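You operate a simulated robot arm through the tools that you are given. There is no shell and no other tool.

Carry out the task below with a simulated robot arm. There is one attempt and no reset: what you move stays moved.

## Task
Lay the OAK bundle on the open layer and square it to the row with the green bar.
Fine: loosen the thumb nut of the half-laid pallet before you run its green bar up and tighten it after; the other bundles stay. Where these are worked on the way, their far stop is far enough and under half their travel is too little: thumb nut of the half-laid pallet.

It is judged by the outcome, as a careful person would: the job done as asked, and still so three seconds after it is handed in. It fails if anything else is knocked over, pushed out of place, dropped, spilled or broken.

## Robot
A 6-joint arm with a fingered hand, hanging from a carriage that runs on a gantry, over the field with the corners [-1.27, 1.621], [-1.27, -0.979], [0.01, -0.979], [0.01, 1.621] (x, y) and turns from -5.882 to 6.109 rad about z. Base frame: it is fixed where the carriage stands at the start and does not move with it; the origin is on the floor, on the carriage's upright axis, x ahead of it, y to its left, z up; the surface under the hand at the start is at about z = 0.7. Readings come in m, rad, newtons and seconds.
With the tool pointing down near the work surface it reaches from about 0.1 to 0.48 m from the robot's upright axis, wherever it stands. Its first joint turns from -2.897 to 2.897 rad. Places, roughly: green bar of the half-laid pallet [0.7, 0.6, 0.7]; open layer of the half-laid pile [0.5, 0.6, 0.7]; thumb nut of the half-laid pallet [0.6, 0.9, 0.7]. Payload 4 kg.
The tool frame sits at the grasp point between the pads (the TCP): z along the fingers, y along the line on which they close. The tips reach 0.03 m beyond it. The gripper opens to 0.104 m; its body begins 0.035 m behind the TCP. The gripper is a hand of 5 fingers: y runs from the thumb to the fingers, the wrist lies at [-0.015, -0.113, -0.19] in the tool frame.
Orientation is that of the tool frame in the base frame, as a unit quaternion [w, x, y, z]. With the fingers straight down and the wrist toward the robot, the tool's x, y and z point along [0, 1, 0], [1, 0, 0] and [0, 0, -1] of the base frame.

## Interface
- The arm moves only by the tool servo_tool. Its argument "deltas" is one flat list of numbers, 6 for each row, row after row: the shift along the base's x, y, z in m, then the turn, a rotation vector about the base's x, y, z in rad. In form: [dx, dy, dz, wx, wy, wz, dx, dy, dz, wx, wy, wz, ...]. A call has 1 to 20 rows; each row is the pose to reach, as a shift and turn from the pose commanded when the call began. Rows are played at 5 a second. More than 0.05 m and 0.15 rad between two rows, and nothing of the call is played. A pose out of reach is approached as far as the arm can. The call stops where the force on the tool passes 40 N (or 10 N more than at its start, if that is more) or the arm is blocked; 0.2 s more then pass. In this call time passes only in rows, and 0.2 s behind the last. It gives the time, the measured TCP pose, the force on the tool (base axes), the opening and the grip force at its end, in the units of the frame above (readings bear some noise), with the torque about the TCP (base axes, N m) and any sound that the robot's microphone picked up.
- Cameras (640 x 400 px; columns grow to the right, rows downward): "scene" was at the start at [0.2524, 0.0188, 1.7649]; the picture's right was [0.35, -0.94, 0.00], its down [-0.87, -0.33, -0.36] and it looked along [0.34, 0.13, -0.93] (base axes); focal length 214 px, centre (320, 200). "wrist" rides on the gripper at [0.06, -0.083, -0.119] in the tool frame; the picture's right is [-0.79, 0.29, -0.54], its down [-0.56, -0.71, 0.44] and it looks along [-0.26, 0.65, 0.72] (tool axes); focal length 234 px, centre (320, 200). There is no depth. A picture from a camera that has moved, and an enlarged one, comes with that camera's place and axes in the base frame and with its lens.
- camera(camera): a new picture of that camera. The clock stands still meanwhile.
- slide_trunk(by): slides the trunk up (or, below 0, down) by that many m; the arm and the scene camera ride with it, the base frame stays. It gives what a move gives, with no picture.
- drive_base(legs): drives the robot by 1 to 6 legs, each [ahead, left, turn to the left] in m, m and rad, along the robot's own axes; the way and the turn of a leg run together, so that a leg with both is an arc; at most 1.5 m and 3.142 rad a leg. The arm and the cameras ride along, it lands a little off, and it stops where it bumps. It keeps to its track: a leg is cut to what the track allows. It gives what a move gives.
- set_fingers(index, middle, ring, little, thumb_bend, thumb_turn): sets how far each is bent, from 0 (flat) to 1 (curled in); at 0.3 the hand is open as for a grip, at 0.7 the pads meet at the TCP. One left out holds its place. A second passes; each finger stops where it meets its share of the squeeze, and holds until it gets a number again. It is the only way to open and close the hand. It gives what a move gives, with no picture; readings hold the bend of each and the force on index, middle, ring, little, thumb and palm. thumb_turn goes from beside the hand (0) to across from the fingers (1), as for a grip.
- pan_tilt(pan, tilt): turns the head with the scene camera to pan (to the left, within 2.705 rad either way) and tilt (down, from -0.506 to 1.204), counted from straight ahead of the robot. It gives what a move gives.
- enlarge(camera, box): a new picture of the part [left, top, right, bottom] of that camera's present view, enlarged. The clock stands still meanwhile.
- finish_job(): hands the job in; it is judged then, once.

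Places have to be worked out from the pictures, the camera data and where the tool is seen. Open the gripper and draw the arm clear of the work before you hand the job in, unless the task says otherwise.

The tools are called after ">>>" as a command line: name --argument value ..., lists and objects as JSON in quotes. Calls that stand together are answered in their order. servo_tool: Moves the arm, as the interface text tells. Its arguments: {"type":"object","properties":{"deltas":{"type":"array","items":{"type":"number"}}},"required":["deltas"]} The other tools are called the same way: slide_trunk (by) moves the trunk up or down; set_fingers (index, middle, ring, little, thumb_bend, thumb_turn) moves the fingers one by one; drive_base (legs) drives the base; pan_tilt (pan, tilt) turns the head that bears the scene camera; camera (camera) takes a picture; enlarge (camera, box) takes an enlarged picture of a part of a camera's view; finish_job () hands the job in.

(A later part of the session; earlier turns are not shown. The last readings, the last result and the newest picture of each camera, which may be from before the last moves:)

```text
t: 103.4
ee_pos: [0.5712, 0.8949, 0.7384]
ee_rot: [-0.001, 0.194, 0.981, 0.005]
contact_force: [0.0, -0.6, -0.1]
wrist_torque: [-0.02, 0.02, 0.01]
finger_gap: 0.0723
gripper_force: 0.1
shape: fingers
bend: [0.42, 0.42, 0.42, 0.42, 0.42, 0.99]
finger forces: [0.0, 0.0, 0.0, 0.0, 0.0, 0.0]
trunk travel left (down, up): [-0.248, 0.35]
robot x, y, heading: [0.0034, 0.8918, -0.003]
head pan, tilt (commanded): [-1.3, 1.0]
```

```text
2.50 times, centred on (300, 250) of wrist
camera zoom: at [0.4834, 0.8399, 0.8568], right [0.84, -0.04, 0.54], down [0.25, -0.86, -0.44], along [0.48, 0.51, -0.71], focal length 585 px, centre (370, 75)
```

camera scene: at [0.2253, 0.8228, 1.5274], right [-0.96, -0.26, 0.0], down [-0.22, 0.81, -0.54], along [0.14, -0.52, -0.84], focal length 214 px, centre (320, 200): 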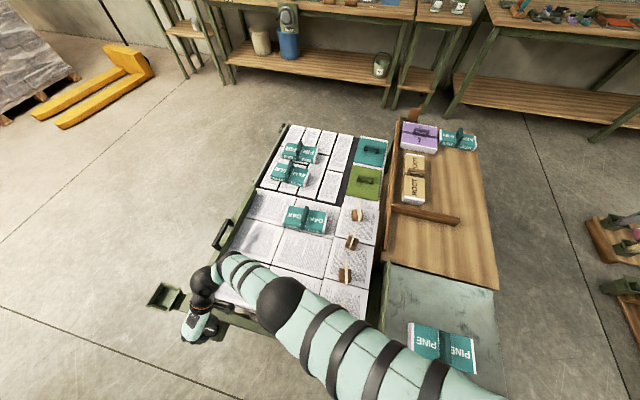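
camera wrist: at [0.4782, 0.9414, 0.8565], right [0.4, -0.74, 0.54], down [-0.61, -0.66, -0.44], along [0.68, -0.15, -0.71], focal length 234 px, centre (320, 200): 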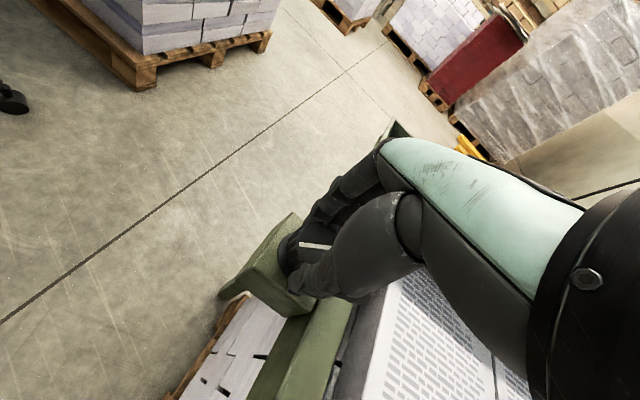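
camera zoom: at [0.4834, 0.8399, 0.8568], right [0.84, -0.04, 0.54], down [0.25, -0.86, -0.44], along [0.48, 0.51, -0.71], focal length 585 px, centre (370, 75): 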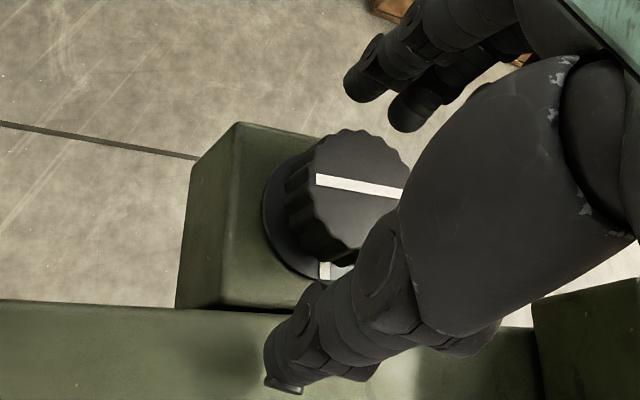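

The pointer now lies along x (90° from the mark) and it met a stop: the nut is loosened. I'll rise by the trunk, turn the hand back to straight and drive to face the bar's handle.

>>> slide_trunk --by 0.2

>>> servo_tool --deltas '[-0.01, 0, 0, 0, 0, -0.14, -0.02, 0, 0, 0, 0, -0.28, -0.03, 0, 0, 0, 0, -0.42, -0.04, 0, 0, 0, 0, -0.56, -0.04, 0, 0, 0, 0, -0.7, -0.04, 0, 0, 0, 0, -0.84, -0.04, 0, 0, 0, 0, -0.98, -0.04, 0, 0, 0, 0, -1.12, -0.04, 0, 0, 0, 0, -1.18]'

>>> drive_base --legs '[[0, -0.28, 0]]'

>>> pan_tilt --pan 0.0 --tilt 1.0

>>> camera --camera "scene"

>>> camera --camera "wrist"

```text
t: 105.5
ee_pos: [0.5706, 0.8955, 0.9383]
ee_rot: [-0.001, 0.193, 0.981, 0.005]
contact_force: [-0.4, 0.5, -0.9]
wrist_torque: [0.0, 0.03, 0.02]
finger_gap: 0.0726
gripper_force: 0.1
shape: fingers
bend: [0.42, 0.42, 0.42, 0.42, 0.42, 0.99]
finger forces: [0.0, 0.1, 0.0, 0.1, 0.0, 0.0]
trunk travel left (down, up): [-0.448, 0.15]
robot x, y, heading: [0.0062, 0.8868, -0.005]
head pan, tilt (commanded): [-1.3, 1.0]
```

```text
t: 107.5
ee_pos: [0.5307, 0.8957, 0.9372]
ee_rot: [0.002, 0.708, 0.707, 0.004]
contact_force: [-0.5, 0.1, -0.1]
wrist_torque: [0.03, -0.04, 0.02]
finger_gap: 0.0723
gripper_force: 0.0
shape: fingers
bend: [0.42, 0.42, 0.42, 0.42, 0.42, 0.99]
finger forces: [0.0, 0.1, 0.0, 0.1, 0.0, 0.0]
trunk travel left (down, up): [-0.448, 0.15]
robot x, y, heading: [0.0091, 0.8914, -0.004]
head pan, tilt (commanded): [-1.3, 1.0]
```

```text
t: 109.5
ee_pos: [0.5294, 0.6172, 0.9379]
ee_rot: [0.002, 0.708, 0.706, 0.005]
contact_force: [0.7, -0.3, -0.3]
wrist_torque: [0.01, 0.02, -0.02]
finger_gap: 0.0725
gripper_force: 0.0
shape: fingers
bend: [0.42, 0.42, 0.42, 0.42, 0.42, 0.99]
finger forces: [0.0, 0.0, 0.0, 0.0, 0.0, 0.0]
trunk travel left (down, up): [-0.448, 0.15]
robot x, y, heading: [0.0054, 0.6143, -0.011]
head pan, tilt (commanded): [-1.3, 1.0]
```

```text
t: 111.0
ee_pos: [0.5293, 0.617, 0.9385]
ee_rot: [0.002, 0.708, 0.707, 0.004]
contact_force: [0.1, 0.1, -0.5]
wrist_torque: [0.04, 0.02, 0.02]
finger_gap: 0.0724
gripper_force: 0.0
shape: fingers
bend: [0.42, 0.42, 0.42, 0.42, 0.42, 0.99]
finger forces: [0.0, 0.0, 0.0, 0.0, 0.0, 0.1]
trunk travel left (down, up): [-0.448, 0.15]
robot x, y, heading: [0.0039, 0.6143, -0.008]
head pan, tilt (commanded): [0.0, 1.0]
```

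```text
taken
camera scene: at [0.275, 0.6124, 1.7275], right [-0.01, -1.0, 0.0], down [-0.84, 0.01, -0.54], along [0.54, 0.0, -0.84], focal length 214 px, centre (320, 200)
```

scene: 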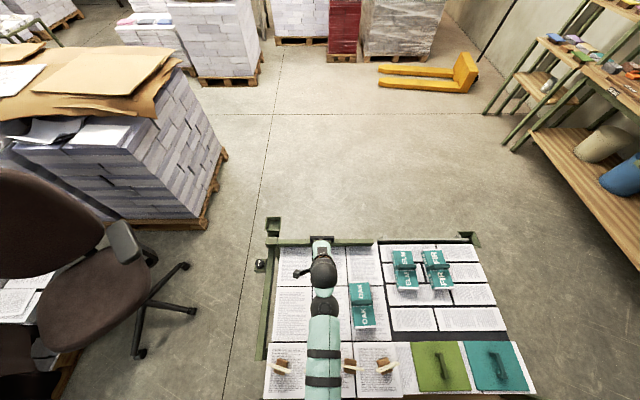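

```text
taken
camera wrist: at [0.445, 0.6776, 1.0566], right [0.28, -0.79, 0.54], down [-0.7, -0.56, -0.44], along [0.65, -0.26, -0.71], focal length 234 px, centre (320, 200)
```

wrist: 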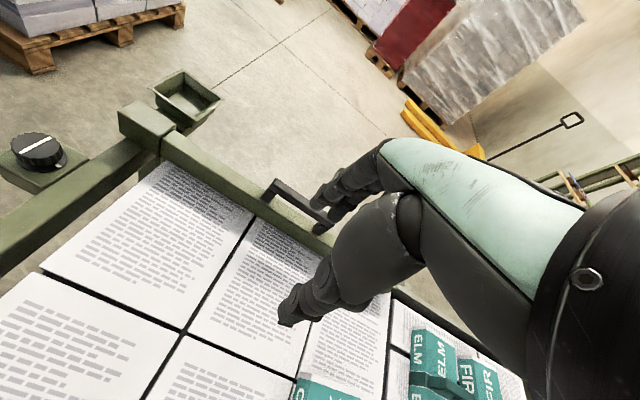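

>>> enlarge --camera "wrist" --box '[0, 90, 160, 200]'

>>> enlarge --camera "wrist" --box '[220, 150, 380, 260]'

>>> enlarge --camera "scene" --box '[250, 220, 400, 340]'

```text
3.64 times, centred on (80, 145) of wrist
camera zoom: at [0.445, 0.6776, 1.0566], right [0.28, -0.79, 0.54], down [-0.7, -0.56, -0.44], along [0.65, -0.26, -0.71], focal length 852 px, centre (1193, 400)
```

zoom: 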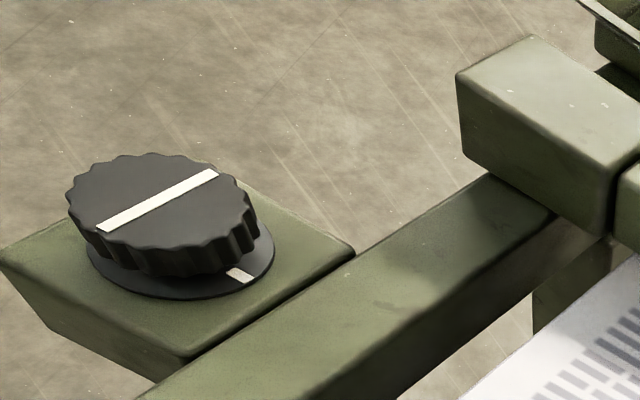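

```text
3.64 times, centred on (300, 205) of wrist
camera zoom: at [0.445, 0.6776, 1.0566], right [0.28, -0.79, 0.54], down [-0.7, -0.56, -0.44], along [0.65, -0.26, -0.71], focal length 852 px, centre (393, 182)
```

zoom: 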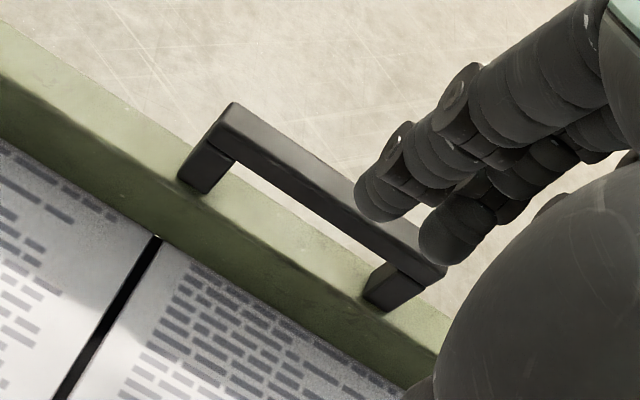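

```text
3.33 times, centred on (325, 280) of scene
camera zoom: at [0.275, 0.6124, 1.7275], right [-0.01, -1.0, 0.0], down [-0.84, 0.01, -0.54], along [0.54, 0.0, -0.84], focal length 715 px, centre (303, -67)
```

zoom: 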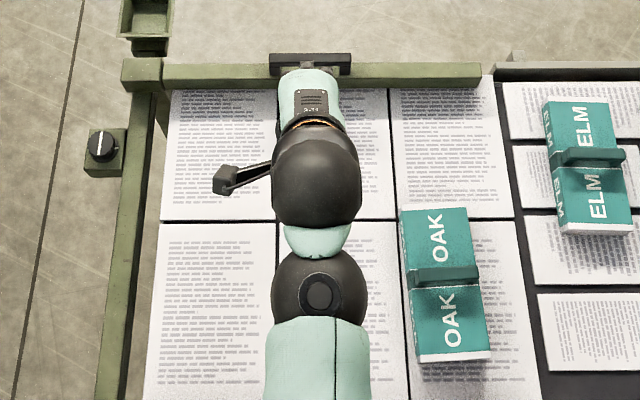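

Handle of the bar: top z≈0.78, x≈0.67, y 0.54–0.66. I'll lower the trunk 0.1, then reach out above the handle with the hand open.

>>> slide_trunk --by -0.1

>>> set_fingers --index 0.35 --middle 0.35 --ring 0.35 --little 0.35 --thumb_bend 0.35

>>> servo_tool --deltas '[0.02, -0.002, 0.015, 0, 0, 0, 0.045, -0.004, 0.025, 0, 0, 0, 0.07, -0.005, 0.03, 0, 0, 0, 0.095, -0.006, 0.03, 0, 0, 0, 0.12, -0.007, 0.03, 0, 0, 0, 0.14, -0.007, 0.03, 0, 0, 0]'

>>> camera --camera "wrist"

>>> camera --camera "scene"

```text
t: 112.3
ee_pos: [0.5304, 0.6178, 0.8383]
ee_rot: [0.001, 0.707, 0.707, 0.004]
contact_force: [0.4, 0.7, -0.4]
wrist_torque: [-0.02, 0.03, 0.0]
finger_gap: 0.0723
gripper_force: 0.0
shape: fingers
bend: [0.42, 0.42, 0.42, 0.42, 0.42, 0.99]
finger forces: [0.1, 0.0, 0.1, 0.0, 0.0, 0.1]
trunk travel left (down, up): [-0.348, 0.25]
robot x, y, heading: [0.0093, 0.6141, -0.005]
head pan, tilt (commanded): [0.0, 1.0]
```

```text
t: 113.3
ee_pos: [0.5291, 0.6159, 0.8378]
ee_rot: [0.002, 0.707, 0.707, 0.005]
contact_force: [0.4, -0.4, -0.7]
wrist_torque: [0.0, 0.0, 0.0]
finger_gap: 0.0901
gripper_force: 0.2
shape: fingers
bend: [0.35, 0.35, 0.35, 0.35, 0.35, 0.98]
finger forces: [0.1, 0.0, 0.0, 0.0, 0.0, 0.0]
trunk travel left (down, up): [-0.348, 0.25]
robot x, y, heading: [0.0054, 0.6147, -0.007]
head pan, tilt (commanded): [0.0, 1.0]
```

```text
t: 114.7
ee_pos: [0.6712, 0.6114, 0.8688]
ee_rot: [0.002, 0.707, 0.707, 0.005]
contact_force: [0.1, -0.7, -0.2]
wrist_torque: [-0.02, -0.04, 0.0]
finger_gap: 0.0901
gripper_force: 0.1
shape: fingers
bend: [0.35, 0.35, 0.35, 0.35, 0.35, 0.98]
finger forces: [0.0, 0.1, 0.0, 0.0, 0.0, 0.1]
trunk travel left (down, up): [-0.348, 0.25]
robot x, y, heading: [0.0078, 0.6171, -0.01]
head pan, tilt (commanded): [0.0, 1.0]
```

```text
taken
camera wrist: at [0.5862, 0.6713, 0.9873], right [0.28, -0.79, 0.54], down [-0.7, -0.56, -0.44], along [0.65, -0.26, -0.71], focal length 234 px, centre (320, 200)
```

wrist: 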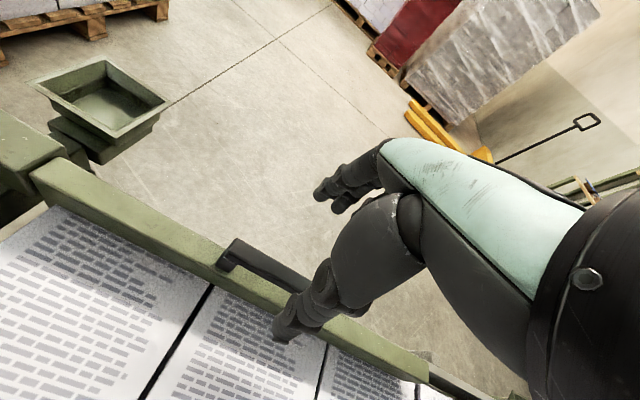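

```text
taken
camera scene: at [0.2751, 0.6124, 1.6275], right [-0.01, -1.0, 0.0], down [-0.84, 0.0, -0.54], along [0.54, 0.0, -0.84], focal length 214 px, centre (320, 200)
```

scene: 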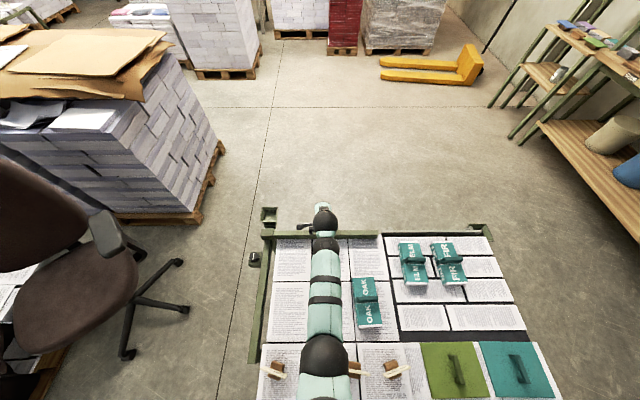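

Above the handle. Lower the trunk by 0.078 so the fingers straddle it.

>>> slide_trunk --by -0.06

>>> servo_tool --deltas '[0, 0, -0.006, 0, 0, 0, 0, 0, -0.012, 0, 0, 0, 0, 0, -0.018, 0, 0, 0]'

>>> camera --camera "wrist"

>>> enlarge --camera "wrist" --box '[190, 170, 370, 340]'

```text
t: 115.7
ee_pos: [0.6702, 0.6122, 0.808]
ee_rot: [0.001, 0.708, 0.707, 0.005]
contact_force: [-0.1, 0.0, -0.4]
wrist_torque: [-0.01, -0.01, -0.02]
finger_gap: 0.0907
gripper_force: 0.0
shape: fingers
bend: [0.35, 0.35, 0.35, 0.35, 0.35, 0.98]
finger forces: [0.0, 0.1, 0.0, 0.1, 0.0, 0.0]
trunk travel left (down, up): [-0.288, 0.31]
robot x, y, heading: [0.0062, 0.6154, -0.008]
head pan, tilt (commanded): [0.0, 1.0]
```

```text
t: 116.5
ee_pos: [0.671, 0.6119, 0.7902]
ee_rot: [0.002, 0.708, 0.707, 0.005]
contact_force: [-1.1, 0.1, -0.3]
wrist_torque: [0.0, -0.01, 0.03]
finger_gap: 0.0904
gripper_force: 0.0
shape: fingers
bend: [0.35, 0.35, 0.35, 0.35, 0.35, 0.98]
finger forces: [0.0, 0.0, 0.0, 0.0, 0.0, 0.0]
trunk travel left (down, up): [-0.288, 0.31]
robot x, y, heading: [0.0036, 0.6137, -0.003]
head pan, tilt (commanded): [0.0, 1.0]
```

```text
taken
camera wrist: at [0.5864, 0.6715, 0.9092], right [0.28, -0.79, 0.54], down [-0.7, -0.56, -0.44], along [0.65, -0.26, -0.71], focal length 234 px, centre (320, 200)
```

wrist: 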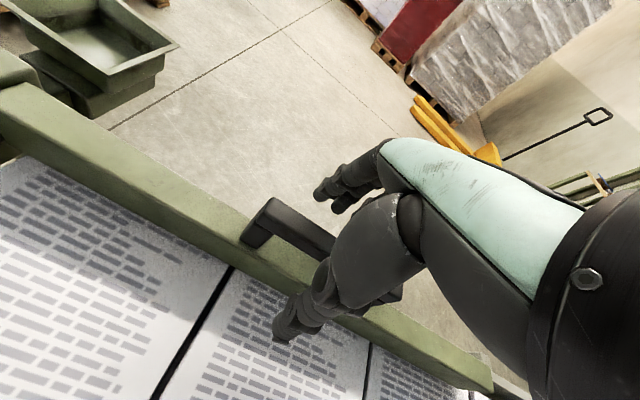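

```text
2.35 times, centred on (280, 255) of wrist
camera zoom: at [0.5864, 0.6715, 0.9092], right [0.28, -0.79, 0.54], down [-0.7, -0.56, -0.44], along [0.65, -0.26, -0.71], focal length 551 px, centre (414, 71)
```

zoom: 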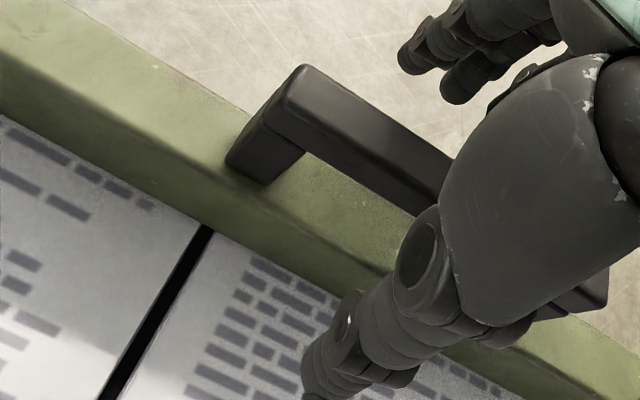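

>>> servo_tool --deltas '[0, 0, -0.006, 0, 0, 0]'

>>> set_fingers --index 0.66 --middle 0.66 --ring 0.62 --little 0.6 --thumb_bend 0.64

>>> enlarge --camera "wrist" --box '[190, 170, 370, 340]'

```text
t: 116.9
ee_pos: [0.6717, 0.6118, 0.7842]
ee_rot: [0.001, 0.708, 0.706, 0.004]
contact_force: [1.0, -0.4, 0.2]
wrist_torque: [0.0, -0.02, -0.04]
finger_gap: 0.0903
gripper_force: 0.0
shape: fingers
bend: [0.35, 0.35, 0.35, 0.35, 0.35, 0.98]
finger forces: [0.0, 0.0, 0.0, 0.1, 0.0, 0.0]
trunk travel left (down, up): [-0.288, 0.31]
robot x, y, heading: [0.0074, 0.6177, -0.007]
head pan, tilt (commanded): [0.0, 1.0]
```

```text
t: 117.9
ee_pos: [0.6702, 0.6097, 0.7832]
ee_rot: [0.002, 0.708, 0.706, 0.004]
contact_force: [-0.1, -0.8, 0.1]
wrist_torque: [-0.01, 0.0, 0.01]
finger_gap: 0.0138
gripper_force: 0.1
shape: fingers
bend: [0.66, 0.66, 0.62, 0.6, 0.64, 1.0]
finger forces: [0.0, 0.0, 0.0, 0.0, 0.0, 0.0]
trunk travel left (down, up): [-0.288, 0.31]
robot x, y, heading: [0.0079, 0.6153, -0.007]
head pan, tilt (commanded): [0.0, 1.0]
```

```text
2.35 times, centred on (280, 255) of wrist
camera zoom: at [0.586, 0.6713, 0.9028], right [0.28, -0.79, 0.54], down [-0.7, -0.56, -0.44], along [0.65, -0.26, -0.71], focal length 551 px, centre (414, 71)
```

zoom: 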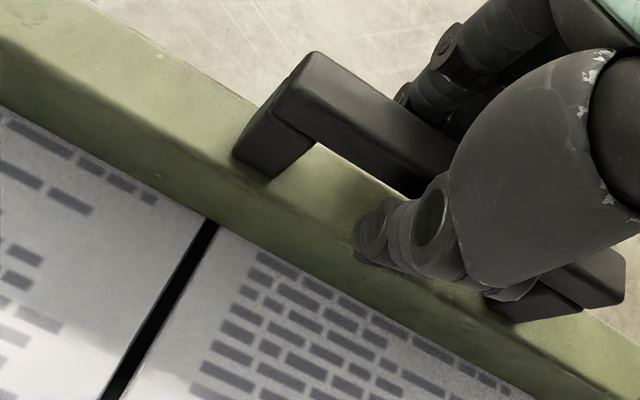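

>>> set_fingers --index 0.74 --middle 0.74 --ring 0.7 --little 0.65 --thumb_bend 0.7

>>> enlarge --camera "wrist" --box '[190, 170, 370, 340]'

```text
t: 118.9
ee_pos: [0.6697, 0.6116, 0.7834]
ee_rot: [0.002, 0.708, 0.706, 0.005]
contact_force: [-0.7, 0.8, -2.7]
wrist_torque: [-0.04, 0.02, 0.0]
finger_gap: 0.0
gripper_force: 3.2
shape: fingers
bend: [0.74, 0.74, 0.7, 0.65, 0.68, 1.0]
finger forces: [2.8, 0.2, 0.1, 0.0, 2.6, 0.0]
trunk travel left (down, up): [-0.288, 0.31]
robot x, y, heading: [0.0059, 0.6159, -0.01]
head pan, tilt (commanded): [0.0, 1.0]
```

```text
2.35 times, centred on (280, 255) of wrist
camera zoom: at [0.5854, 0.6713, 0.9024], right [0.28, -0.79, 0.54], down [-0.7, -0.56, -0.44], along [0.65, -0.26, -0.71], focal length 551 px, centre (414, 71)
```

zoom: 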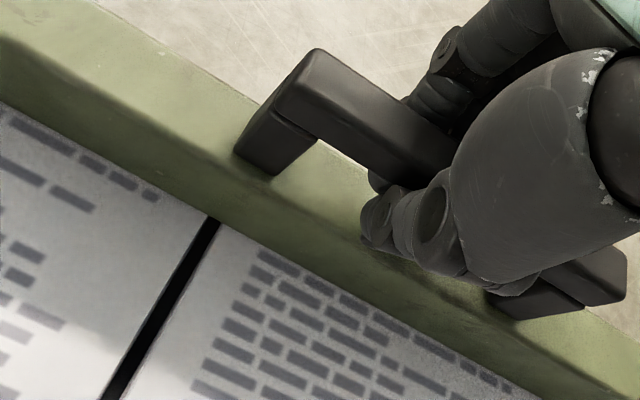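

The fingers have closed around the handle bar. Now pull the bar gently toward the row (−x), 3 cm first.

>>> servo_tool --deltas '[-0.008, 0, 0, 0, 0, 0, -0.016, 0, 0, 0, 0, 0, -0.024, 0, 0, 0, 0, 0, -0.032, 0, 0, 0, 0, 0]'

>>> camera --camera "wrist"

>>> camera --camera "scene"

```text
t: 119.9
ee_pos: [0.6385, 0.611, 0.7851]
ee_rot: [0.002, 0.708, 0.706, 0.005]
contact_force: [1.8, 0.3, -2.3]
wrist_torque: [-0.04, 0.03, -0.03]
finger_gap: 0.0
gripper_force: 2.7
shape: fingers
bend: [0.74, 0.74, 0.7, 0.65, 0.69, 1.0]
finger forces: [3.6, 0.7, 0.0, 0.0, 1.8, 0.1]
trunk travel left (down, up): [-0.288, 0.31]
robot x, y, heading: [0.0049, 0.6143, -0.005]
head pan, tilt (commanded): [0.0, 1.0]
```

```text
taken
camera wrist: at [0.554, 0.6712, 0.9028], right [0.28, -0.79, 0.54], down [-0.7, -0.56, -0.44], along [0.65, -0.26, -0.71], focal length 234 px, centre (320, 200)
```

wrist: 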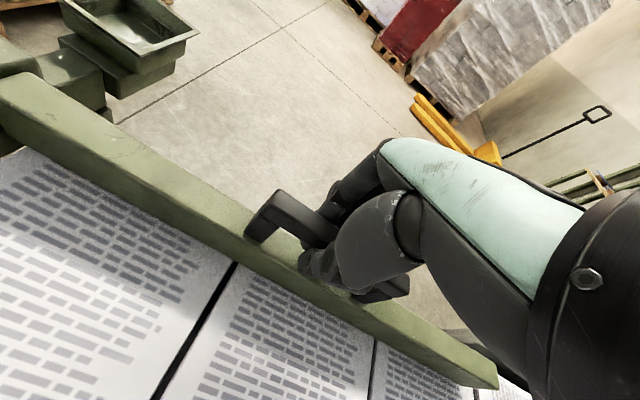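

```text
taken
camera scene: at [0.275, 0.6124, 1.5675], right [-0.01, -1.0, 0.0], down [-0.84, 0.0, -0.54], along [0.54, 0.0, -0.84], focal length 214 px, centre (320, 200)
```

scene: 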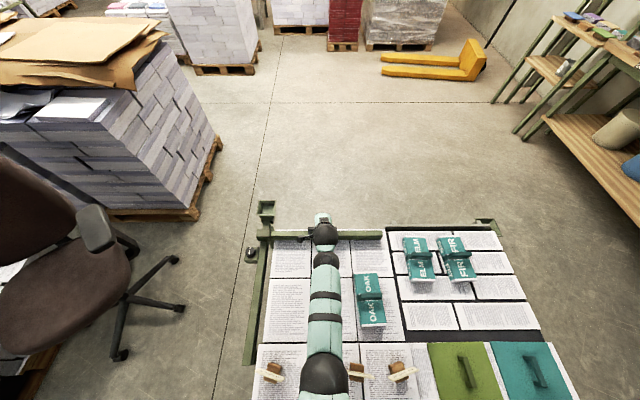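

The bar slides freely with the hand. Continue pulling in stages, watching OAK and the elbow.

>>> servo_tool --deltas '[-0.012, 0, 0, 0, 0, 0, -0.024, 0, 0, 0, 0, 0, -0.036, 0, 0, 0, 0, 0, -0.048, 0, 0, 0, 0, 0, -0.06, 0, 0, 0, 0, 0, -0.072, 0, 0, 0, 0, 0, -0.084, 0, 0, 0, 0, 0, -0.096, 0, 0, 0, 0, 0]'

>>> camera --camera "wrist"

>>> camera --camera "scene"

```text
t: 121.7
ee_pos: [0.5398, 0.6102, 0.7848]
ee_rot: [0.001, 0.708, 0.707, 0.004]
contact_force: [-0.5, -0.4, -4.4]
wrist_torque: [-0.02, 0.01, -0.01]
finger_gap: 0.0
gripper_force: 4.0
shape: fingers
bend: [0.73, 0.74, 0.7, 0.65, 0.69, 1.0]
finger forces: [4.2, 1.2, 0.0, 0.1, 2.1, 0.0]
trunk travel left (down, up): [-0.288, 0.31]
robot x, y, heading: [0.0035, 0.6155, -0.004]
head pan, tilt (commanded): [0.0, 1.0]
```

```text
taken
camera wrist: at [0.4564, 0.6714, 0.9033], right [0.28, -0.79, 0.54], down [-0.7, -0.56, -0.44], along [0.65, -0.26, -0.71], focal length 234 px, centre (320, 200)
```

wrist: 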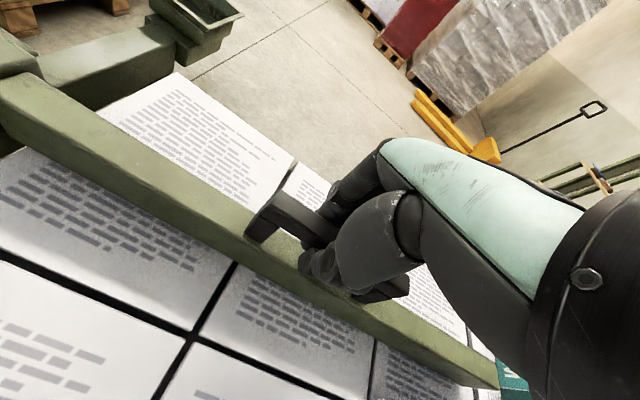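

```text
taken
camera scene: at [0.2747, 0.6124, 1.5674], right [-0.01, -1.0, 0.0], down [-0.84, 0.0, -0.54], along [0.54, 0.0, -0.84], focal length 214 px, centre (320, 200)
```

scene: 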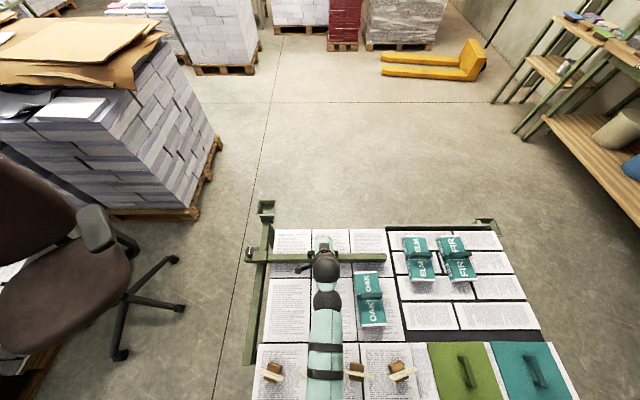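

>>> enlarge --camera "scene" --box '[230, 210, 420, 350]'

>>> enlarge --camera "wrist" --box '[0, 0, 260, 200]'

```text
2.86 times, centred on (325, 280) of scene
camera zoom: at [0.2747, 0.6124, 1.5674], right [-0.01, -1.0, 0.0], down [-0.84, 0.0, -0.54], along [0.54, 0.0, -0.84], focal length 613 px, centre (306, -29)
```

zoom: 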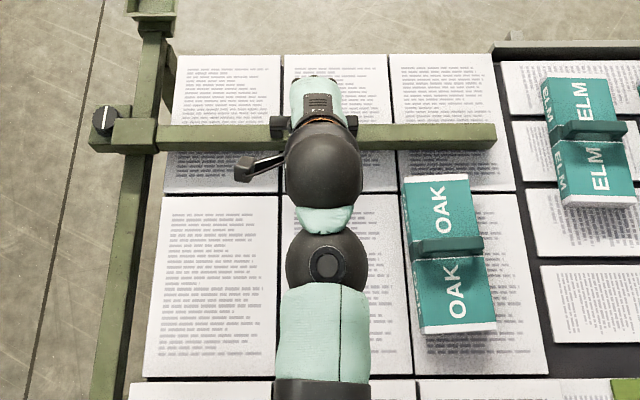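

```text
2.00 times, centred on (130, 100) of wrist
camera zoom: at [0.4564, 0.6714, 0.9033], right [0.28, -0.79, 0.54], down [-0.7, -0.56, -0.44], along [0.65, -0.26, -0.71], focal length 468 px, centre (700, 400)
```

zoom: 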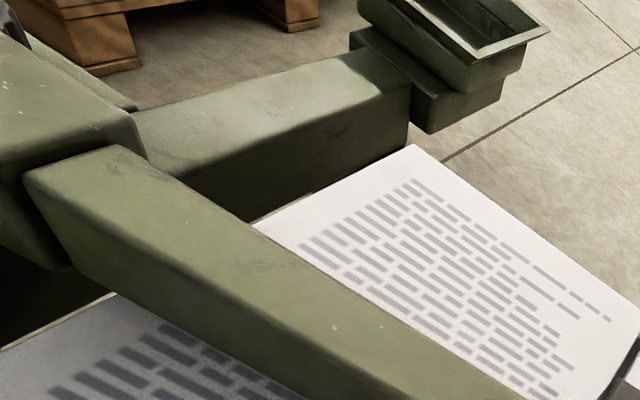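

The slider travels with the bar; OAK's end is about 4–5 cm ahead. Continue 5 cm slowly to contact.

>>> servo_tool --deltas '[-0.01, 0, 0, 0, 0, 0, -0.02, 0, 0, 0, 0, 0, -0.03, 0, 0, 0, 0, 0, -0.038, 0, 0, 0, 0, 0, -0.046, 0, 0, 0, 0, 0]'

>>> enlarge --camera "scene" --box '[230, 230, 450, 400]'

>>> camera --camera "wrist"

```text
t: 122.9
ee_pos: [0.4963, 0.6112, 0.7856]
ee_rot: [0.002, 0.708, 0.706, 0.004]
contact_force: [2.0, 0.4, -5.5]
wrist_torque: [0.01, 0.02, -0.05]
finger_gap: 0.0
gripper_force: 4.0
shape: fingers
bend: [0.73, 0.74, 0.7, 0.65, 0.69, 1.0]
finger forces: [5.0, 1.8, 0.0, 0.0, 1.5, 0.1]
trunk travel left (down, up): [-0.288, 0.31]
robot x, y, heading: [0.0039, 0.6162, -0.006]
head pan, tilt (commanded): [0.0, 1.0]
```

```text
2.35 times, centred on (340, 315) of scene
camera zoom: at [0.275, 0.6124, 1.5675], right [-0.01, -1.0, 0.0], down [-0.84, 0.0, -0.54], along [0.54, 0.0, -0.84], focal length 505 px, centre (273, -71)
```

zoom: 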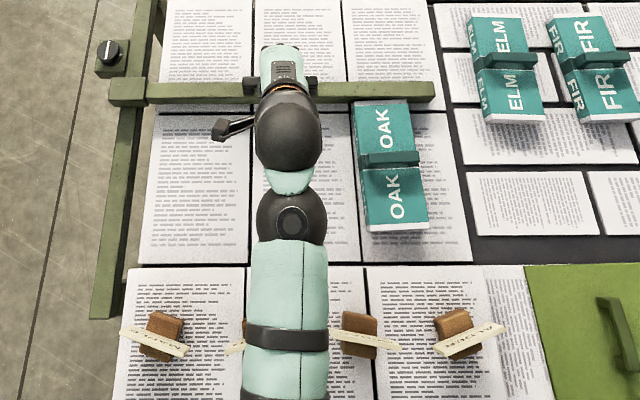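

```text
taken
camera wrist: at [0.4114, 0.6715, 0.9037], right [0.28, -0.79, 0.54], down [-0.7, -0.56, -0.44], along [0.65, -0.26, -0.71], focal length 234 px, centre (320, 200)
```

wrist: 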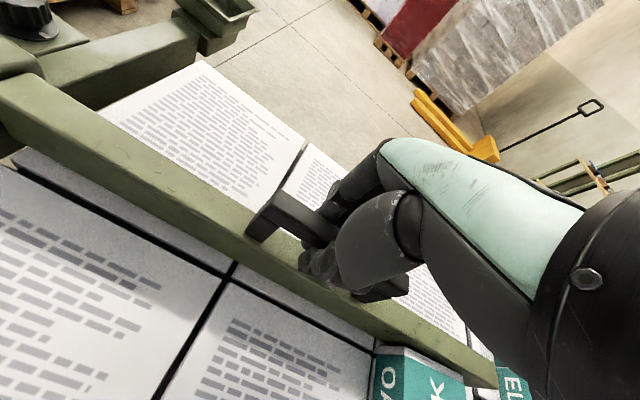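

The bar is just reaching OAK. Push on slowly by 2.4 cm.

>>> servo_tool --deltas '[-0.006, 0, 0, 0, 0, 0, -0.012, 0, 0, 0, 0, 0, -0.018, 0, 0, 0, 0, 0, -0.024, 0, 0, 0, 0, 0]'

>>> enlarge --camera "scene" --box '[230, 230, 450, 400]'

```text
t: 123.9
ee_pos: [0.4729, 0.6107, 0.7846]
ee_rot: [0.002, 0.708, 0.706, 0.004]
contact_force: [2.0, 0.8, -5.5]
wrist_torque: [-0.02, 0.02, -0.01]
finger_gap: 0.0002
gripper_force: 3.7
shape: fingers
bend: [0.73, 0.74, 0.7, 0.65, 0.69, 1.0]
finger forces: [4.9, 1.7, 0.1, 0.2, 1.2, 0.0]
trunk travel left (down, up): [-0.288, 0.31]
robot x, y, heading: [0.0064, 0.6165, -0.01]
head pan, tilt (commanded): [0.0, 1.0]
```

```text
2.35 times, centred on (340, 315) of scene
camera zoom: at [0.2751, 0.6125, 1.5675], right [-0.01, -1.0, 0.0], down [-0.84, 0.0, -0.54], along [0.54, 0.0, -0.84], focal length 505 px, centre (273, -71)
```

zoom: 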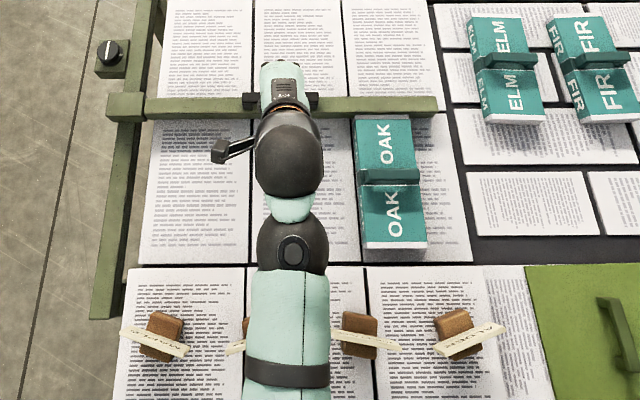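

OAK follows, squared to the bar; about 2.5 cm remain to the row. Continue gently until contact is felt.

>>> servo_tool --deltas '[-0.006, 0, 0, 0, 0, 0, -0.012, 0, 0, 0, 0, 0, -0.017, 0, 0, 0, 0, 0]'

>>> enlarge --camera "scene" --box '[230, 230, 450, 400]'

```text
t: 124.7
ee_pos: [0.4566, 0.611, 0.784]
ee_rot: [0.003, 0.708, 0.707, 0.004]
contact_force: [3.2, 0.3, -2.8]
wrist_torque: [-0.02, 0.01, -0.02]
finger_gap: 0.0002
gripper_force: 3.2
shape: fingers
bend: [0.73, 0.74, 0.7, 0.65, 0.69, 1.0]
finger forces: [4.3, 1.2, 0.1, 0.0, 1.1, 0.1]
trunk travel left (down, up): [-0.288, 0.31]
robot x, y, heading: [0.0041, 0.6159, 0.0]
head pan, tilt (commanded): [0.0, 1.0]
```

```text
2.35 times, centred on (340, 315) of scene
camera zoom: at [0.2752, 0.6124, 1.5676], right [-0.01, -1.0, 0.0], down [-0.84, 0.0, -0.54], along [0.54, 0.0, -0.84], focal length 505 px, centre (273, -71)
```

zoom: 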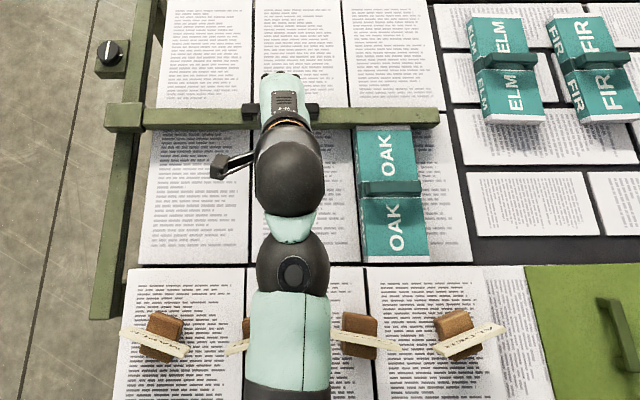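

About 1.2 cm left. I'll go on in 3 mm steps and watch the force so that the row is not shoved.

>>> servo_tool --deltas '[-0.003, 0, 0, 0, 0, 0, -0.006, 0, 0, 0, 0, 0, -0.009, 0, 0, 0, 0, 0]'

>>> enlarge --camera "scene" --box '[320, 280, 420, 380]'

```text
t: 125.5
ee_pos: [0.449, 0.6108, 0.7857]
ee_rot: [0.003, 0.708, 0.706, 0.006]
contact_force: [12.5, 1.8, -7.0]
wrist_torque: [0.0, -0.02, 0.11]
finger_gap: 0.0007
gripper_force: 7.1
shape: fingers
bend: [0.73, 0.73, 0.7, 0.64, 0.7, 1.0]
finger forces: [8.2, 3.0, 0.3, 1.8, 0.1, 0.0]
trunk travel left (down, up): [-0.288, 0.31]
robot x, y, heading: [0.0062, 0.615, -0.011]
head pan, tilt (commanded): [0.0, 1.0]
```

```text
4.00 times, centred on (370, 330) of scene
camera zoom: at [0.2763, 0.6126, 1.5679], right [-0.01, -1.0, 0.0], down [-0.84, 0.0, -0.54], along [0.54, 0.0, -0.84], focal length 858 px, centre (120, -320)
```

zoom: 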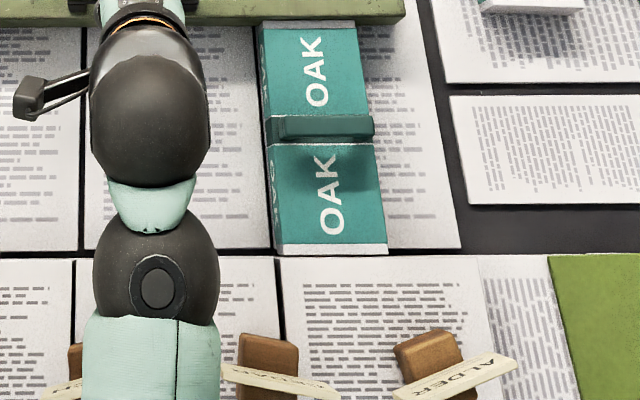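

Contact with the row felt (12.5 N) and OAK's near end is flush with the row. I'll open the hand off the handle, without moving the bar.

>>> set_fingers --index 0.35 --middle 0.35 --ring 0.35 --little 0.35 --thumb_bend 0.35

>>> camera --camera "wrist"

>>> enlarge --camera "scene" --box '[230, 230, 450, 400]'

```text
t: 126.5
ee_pos: [0.4459, 0.6105, 0.7855]
ee_rot: [0.002, 0.708, 0.706, 0.004]
contact_force: [-0.3, -0.2, -0.6]
wrist_torque: [0.0, 0.03, -0.01]
finger_gap: 0.0901
gripper_force: 0.0
shape: fingers
bend: [0.35, 0.35, 0.35, 0.35, 0.35, 0.98]
finger forces: [0.0, 0.1, 0.1, 0.0, 0.0, 0.0]
trunk travel left (down, up): [-0.288, 0.31]
robot x, y, heading: [0.0048, 0.6152, -0.003]
head pan, tilt (commanded): [0.0, 1.0]
```

```text
taken
camera wrist: at [0.3615, 0.6706, 0.903], right [0.28, -0.79, 0.54], down [-0.7, -0.56, -0.44], along [0.65, -0.26, -0.71], focal length 234 px, centre (320, 200)
```

wrist: 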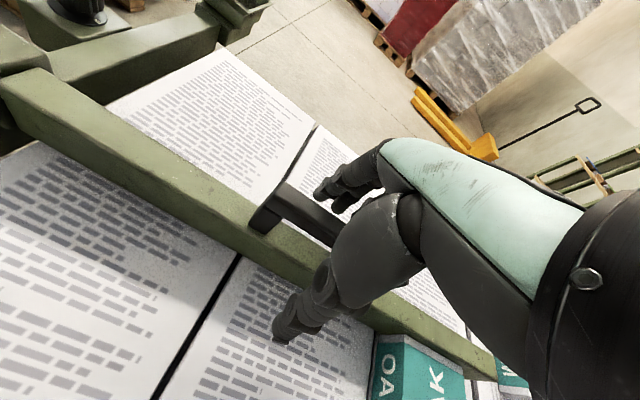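

```text
2.35 times, centred on (340, 315) of scene
camera zoom: at [0.275, 0.6124, 1.5675], right [-0.01, -1.0, 0.0], down [-0.84, 0.0, -0.54], along [0.54, 0.0, -0.84], focal length 505 px, centre (273, -71)
```

zoom: 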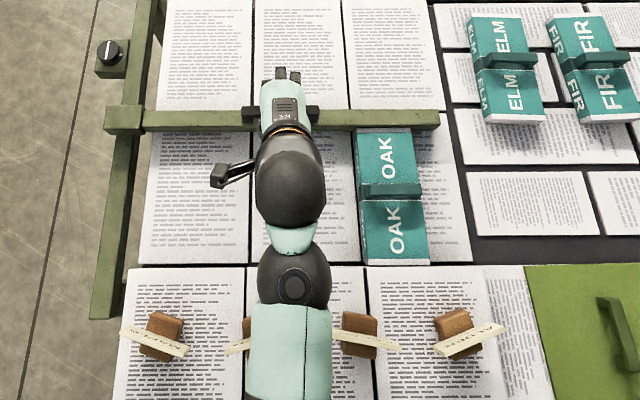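

>>> enlarge --camera "scene" --box '[370, 320, 430, 360]'

>>> enlarge --camera "scene" --box '[260, 260, 440, 360]'

```text
10.00 times, centred on (400, 340) of scene
camera zoom: at [0.275, 0.6124, 1.5675], right [-0.01, -1.0, 0.0], down [-0.84, 0.0, -0.54], along [0.54, 0.0, -0.84], focal length 2145 px, centre (-480, -1200)
```

zoom: 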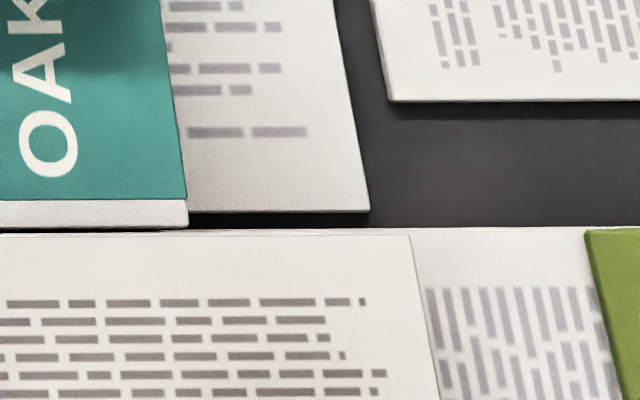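

```text
3.56 times, centred on (350, 310) of scene
camera zoom: at [0.275, 0.6124, 1.5675], right [-0.01, -1.0, 0.0], down [-0.84, 0.0, -0.54], along [0.54, 0.0, -0.84], focal length 763 px, centre (213, -191)
```

zoom: 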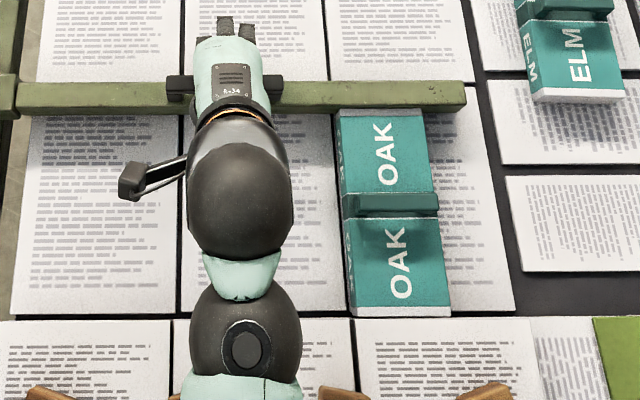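

OAK abuts the row (gap ≈1–2 mm), squared between row and bar. Now raise the trunk, drive back to the nut and tighten it.

>>> slide_trunk --by 0.2

>>> drive_base --legs '[[0, 0.277, 0]]'

>>> servo_tool --deltas '[0.02, 0, 0, 0, 0, 0.12, 0.04, 0.002, 0, 0, 0, 0.24, 0.06, 0.004, 0, 0, 0, 0.36, 0.08, 0.005, 0, 0, 0, 0.48, 0.1, 0.006, 0, 0, 0, 0.6, 0.115, 0.007, 0, 0, 0, 0.72, 0.124, 0.007, 0, 0, 0, 0.84, 0.124, 0.007, 0, 0, 0, 0.96, 0.124, 0.007, 0, 0, 0, 1.08, 0.124, 0.007, 0, 0, 0, 1.18]'

>>> camera --camera "scene"

>>> camera --camera "wrist"

```text
t: 128.7
ee_pos: [0.4438, 0.6102, 0.984]
ee_rot: [0.001, 0.708, 0.707, 0.004]
contact_force: [-0.1, -0.7, -0.5]
wrist_torque: [-0.02, -0.01, -0.01]
finger_gap: 0.0905
gripper_force: 0.0
shape: fingers
bend: [0.35, 0.35, 0.35, 0.35, 0.35, 0.98]
finger forces: [0.0, 0.0, 0.0, 0.1, 0.0, 0.0]
trunk travel left (down, up): [-0.488, 0.11]
robot x, y, heading: [0.0056, 0.6131, -0.005]
head pan, tilt (commanded): [0.0, 1.0]
```

```text
t: 130.6
ee_pos: [0.4471, 0.8886, 0.985]
ee_rot: [0.002, 0.708, 0.706, 0.005]
contact_force: [-0.3, 0.2, 0.7]
wrist_torque: [0.03, 0.01, -0.03]
finger_gap: 0.0903
gripper_force: 0.0
shape: fingers
bend: [0.35, 0.35, 0.35, 0.35, 0.35, 0.98]
finger forces: [0.1, 0.1, 0.0, 0.1, 0.1, 0.1]
trunk travel left (down, up): [-0.488, 0.11]
robot x, y, heading: [0.0041, 0.8929, -0.007]
head pan, tilt (commanded): [0.0, 1.0]
```

```text
t: 132.8
ee_pos: [0.5721, 0.8967, 0.9841]
ee_rot: [0.0, 0.195, 0.981, 0.005]
contact_force: [0.0, 0.3, 0.2]
wrist_torque: [-0.02, 0.0, -0.01]
finger_gap: 0.0903
gripper_force: 0.1
shape: fingers
bend: [0.35, 0.35, 0.35, 0.35, 0.35, 0.98]
finger forces: [0.1, 0.1, 0.0, 0.0, 0.1, 0.0]
trunk travel left (down, up): [-0.488, 0.11]
robot x, y, heading: [0.0032, 0.8908, -0.006]
head pan, tilt (commanded): [0.0, 1.0]
```

```text
taken
camera scene: at [0.2763, 0.891, 1.7675], right [-0.01, -1.0, 0.0], down [-0.84, 0.0, -0.54], along [0.54, 0.0, -0.84], focal length 214 px, centre (320, 200)
```

scene: 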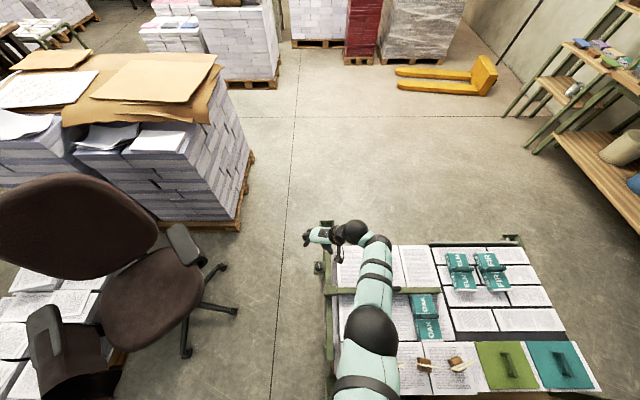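

```text
taken
camera wrist: at [0.4834, 0.8409, 1.1029], right [0.84, -0.04, 0.54], down [0.25, -0.86, -0.44], along [0.48, 0.51, -0.71], focal length 234 px, centre (320, 200)
```

wrist: 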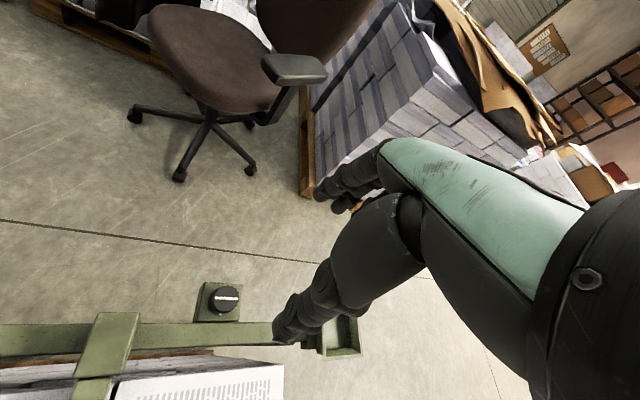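

Good alignment over the nut. Lower the trunk 0.2 and verify.

>>> slide_trunk --by -0.2

>>> set_fingers --index 0.42 --middle 0.42 --ring 0.42 --little 0.42 --thumb_bend 0.42

>>> camera --camera "wrist"

>>> enlarge --camera "wrist" --box '[200, 180, 380, 350]'

```text
t: 135.0
ee_pos: [0.5715, 0.8965, 0.7838]
ee_rot: [-0.002, 0.195, 0.981, 0.005]
contact_force: [-0.5, 0.0, -0.4]
wrist_torque: [0.0, 0.01, -0.01]
finger_gap: 0.0907
gripper_force: 0.0
shape: fingers
bend: [0.35, 0.35, 0.35, 0.35, 0.35, 0.98]
finger forces: [0.0, 0.0, 0.0, 0.0, 0.1, 0.0]
trunk travel left (down, up): [-0.288, 0.31]
robot x, y, heading: [0.0024, 0.8933, -0.008]
head pan, tilt (commanded): [0.0, 1.0]
```

```text
t: 136.0
ee_pos: [0.5714, 0.8959, 0.7852]
ee_rot: [-0.002, 0.195, 0.981, 0.004]
contact_force: [0.9, 0.3, -0.3]
wrist_torque: [0.0, 0.02, 0.0]
finger_gap: 0.0734
gripper_force: 0.0
shape: fingers
bend: [0.42, 0.42, 0.42, 0.42, 0.42, 0.99]
finger forces: [0.0, 0.1, 0.0, 0.0, 0.0, 0.0]
trunk travel left (down, up): [-0.288, 0.31]
robot x, y, heading: [0.0047, 0.8923, -0.009]
head pan, tilt (commanded): [0.0, 1.0]
```

```text
taken
camera wrist: at [0.4834, 0.841, 0.9029], right [0.84, -0.04, 0.54], down [0.25, -0.86, -0.44], along [0.49, 0.51, -0.71], focal length 234 px, centre (320, 200)
```

wrist: 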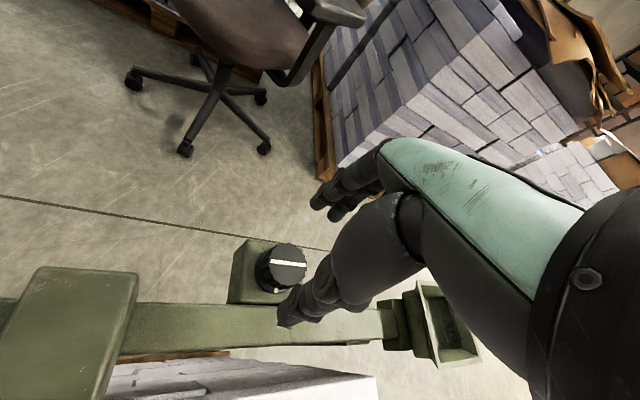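

```text
2.35 times, centred on (290, 265) of wrist
camera zoom: at [0.4834, 0.841, 0.9029], right [0.84, -0.04, 0.54], down [0.25, -0.86, -0.44], along [0.49, 0.51, -0.71], focal length 551 px, centre (391, 47)
```

zoom: 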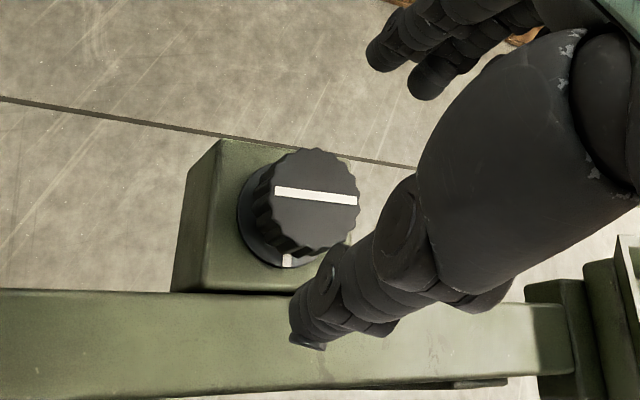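

Same relation as before. Descend to the nut.

>>> servo_tool --deltas '[-0.001, -0.001, -0.012, 0, 0, 0, -0.001, -0.001, -0.024, 0, 0, 0, -0.001, -0.001, -0.036, 0, 0, 0, -0.001, -0.001, -0.046, 0, 0, 0]'

>>> enlarge --camera "wrist" --box '[200, 170, 380, 330]'

```text
t: 137.0
ee_pos: [0.5636, 0.8937, 0.7394]
ee_rot: [-0.001, 0.195, 0.981, 0.004]
contact_force: [-0.6, 0.4, 0.9]
wrist_torque: [0.01, 0.06, 0.0]
finger_gap: 0.0732
gripper_force: 0.0
shape: fingers
bend: [0.42, 0.42, 0.42, 0.42, 0.42, 0.99]
finger forces: [0.0, 0.0, 0.0, 0.0, 0.0, 0.0]
out of reach, approached as far as the arm can: row 4
trunk travel left (down, up): [-0.288, 0.31]
robot x, y, heading: [0.0043, 0.8954, -0.005]
head pan, tilt (commanded): [0.0, 1.0]
```

```text
2.50 times, centred on (290, 250) of wrist
camera zoom: at [0.4755, 0.8389, 0.8586], right [0.84, -0.04, 0.54], down [0.25, -0.86, -0.44], along [0.49, 0.5, -0.71], focal length 585 px, centre (395, 75)
```

zoom: 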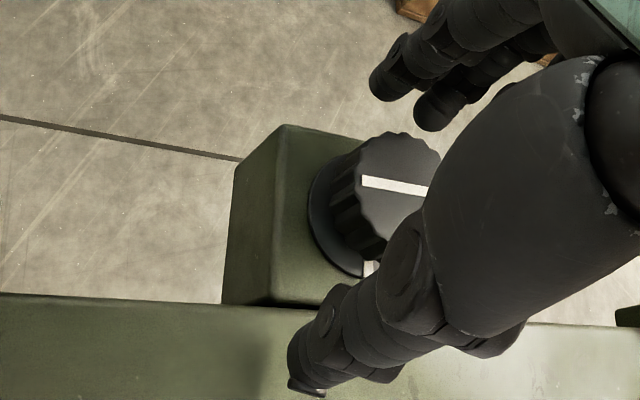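

Just at the edge of reach. I'll raise, lower the trunk 4 cm for reserve, then descend again.

>>> servo_tool --deltas '[0.002, 0, 0.015, 0, 0, 0, 0.004, 0.001, 0.03, 0, 0, 0, 0.007, 0.002, 0.045, 0, 0, 0]'

>>> slide_trunk --by -0.04

>>> enlarge --camera "wrist" --box '[200, 170, 380, 330]'

```text
t: 137.8
ee_pos: [0.5718, 0.8976, 0.7877]
ee_rot: [0.0, 0.195, 0.981, 0.005]
contact_force: [0.4, 0.1, -0.2]
wrist_torque: [-0.01, 0.04, -0.01]
finger_gap: 0.0736
gripper_force: 0.1
shape: fingers
bend: [0.42, 0.42, 0.42, 0.42, 0.42, 0.99]
finger forces: [0.0, 0.0, 0.0, 0.1, 0.0, 0.0]
trunk travel left (down, up): [-0.288, 0.31]
robot x, y, heading: [0.0073, 0.8957, -0.004]
head pan, tilt (commanded): [0.0, 1.0]
```

```text
t: 138.6
ee_pos: [0.5716, 0.8957, 0.7466]
ee_rot: [-0.001, 0.196, 0.981, 0.005]
contact_force: [-0.5, -1.1, 0.0]
wrist_torque: [0.02, 0.01, 0.04]
finger_gap: 0.0736
gripper_force: 0.0
shape: fingers
bend: [0.42, 0.42, 0.42, 0.42, 0.42, 0.99]
finger forces: [0.0, 0.1, 0.0, 0.0, 0.0, 0.0]
trunk travel left (down, up): [-0.248, 0.35]
robot x, y, heading: [0.008, 0.894, -0.006]
head pan, tilt (commanded): [0.0, 1.0]
```

```text
2.50 times, centred on (290, 250) of wrist
camera zoom: at [0.4838, 0.8418, 0.8647], right [0.84, -0.04, 0.54], down [0.25, -0.86, -0.44], along [0.49, 0.51, -0.71], focal length 585 px, centre (395, 75)
```

zoom: 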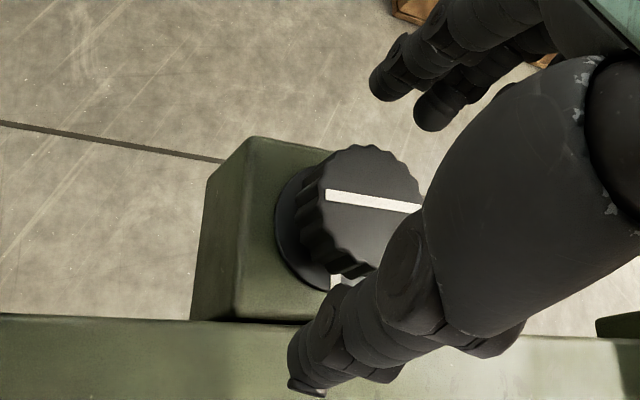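

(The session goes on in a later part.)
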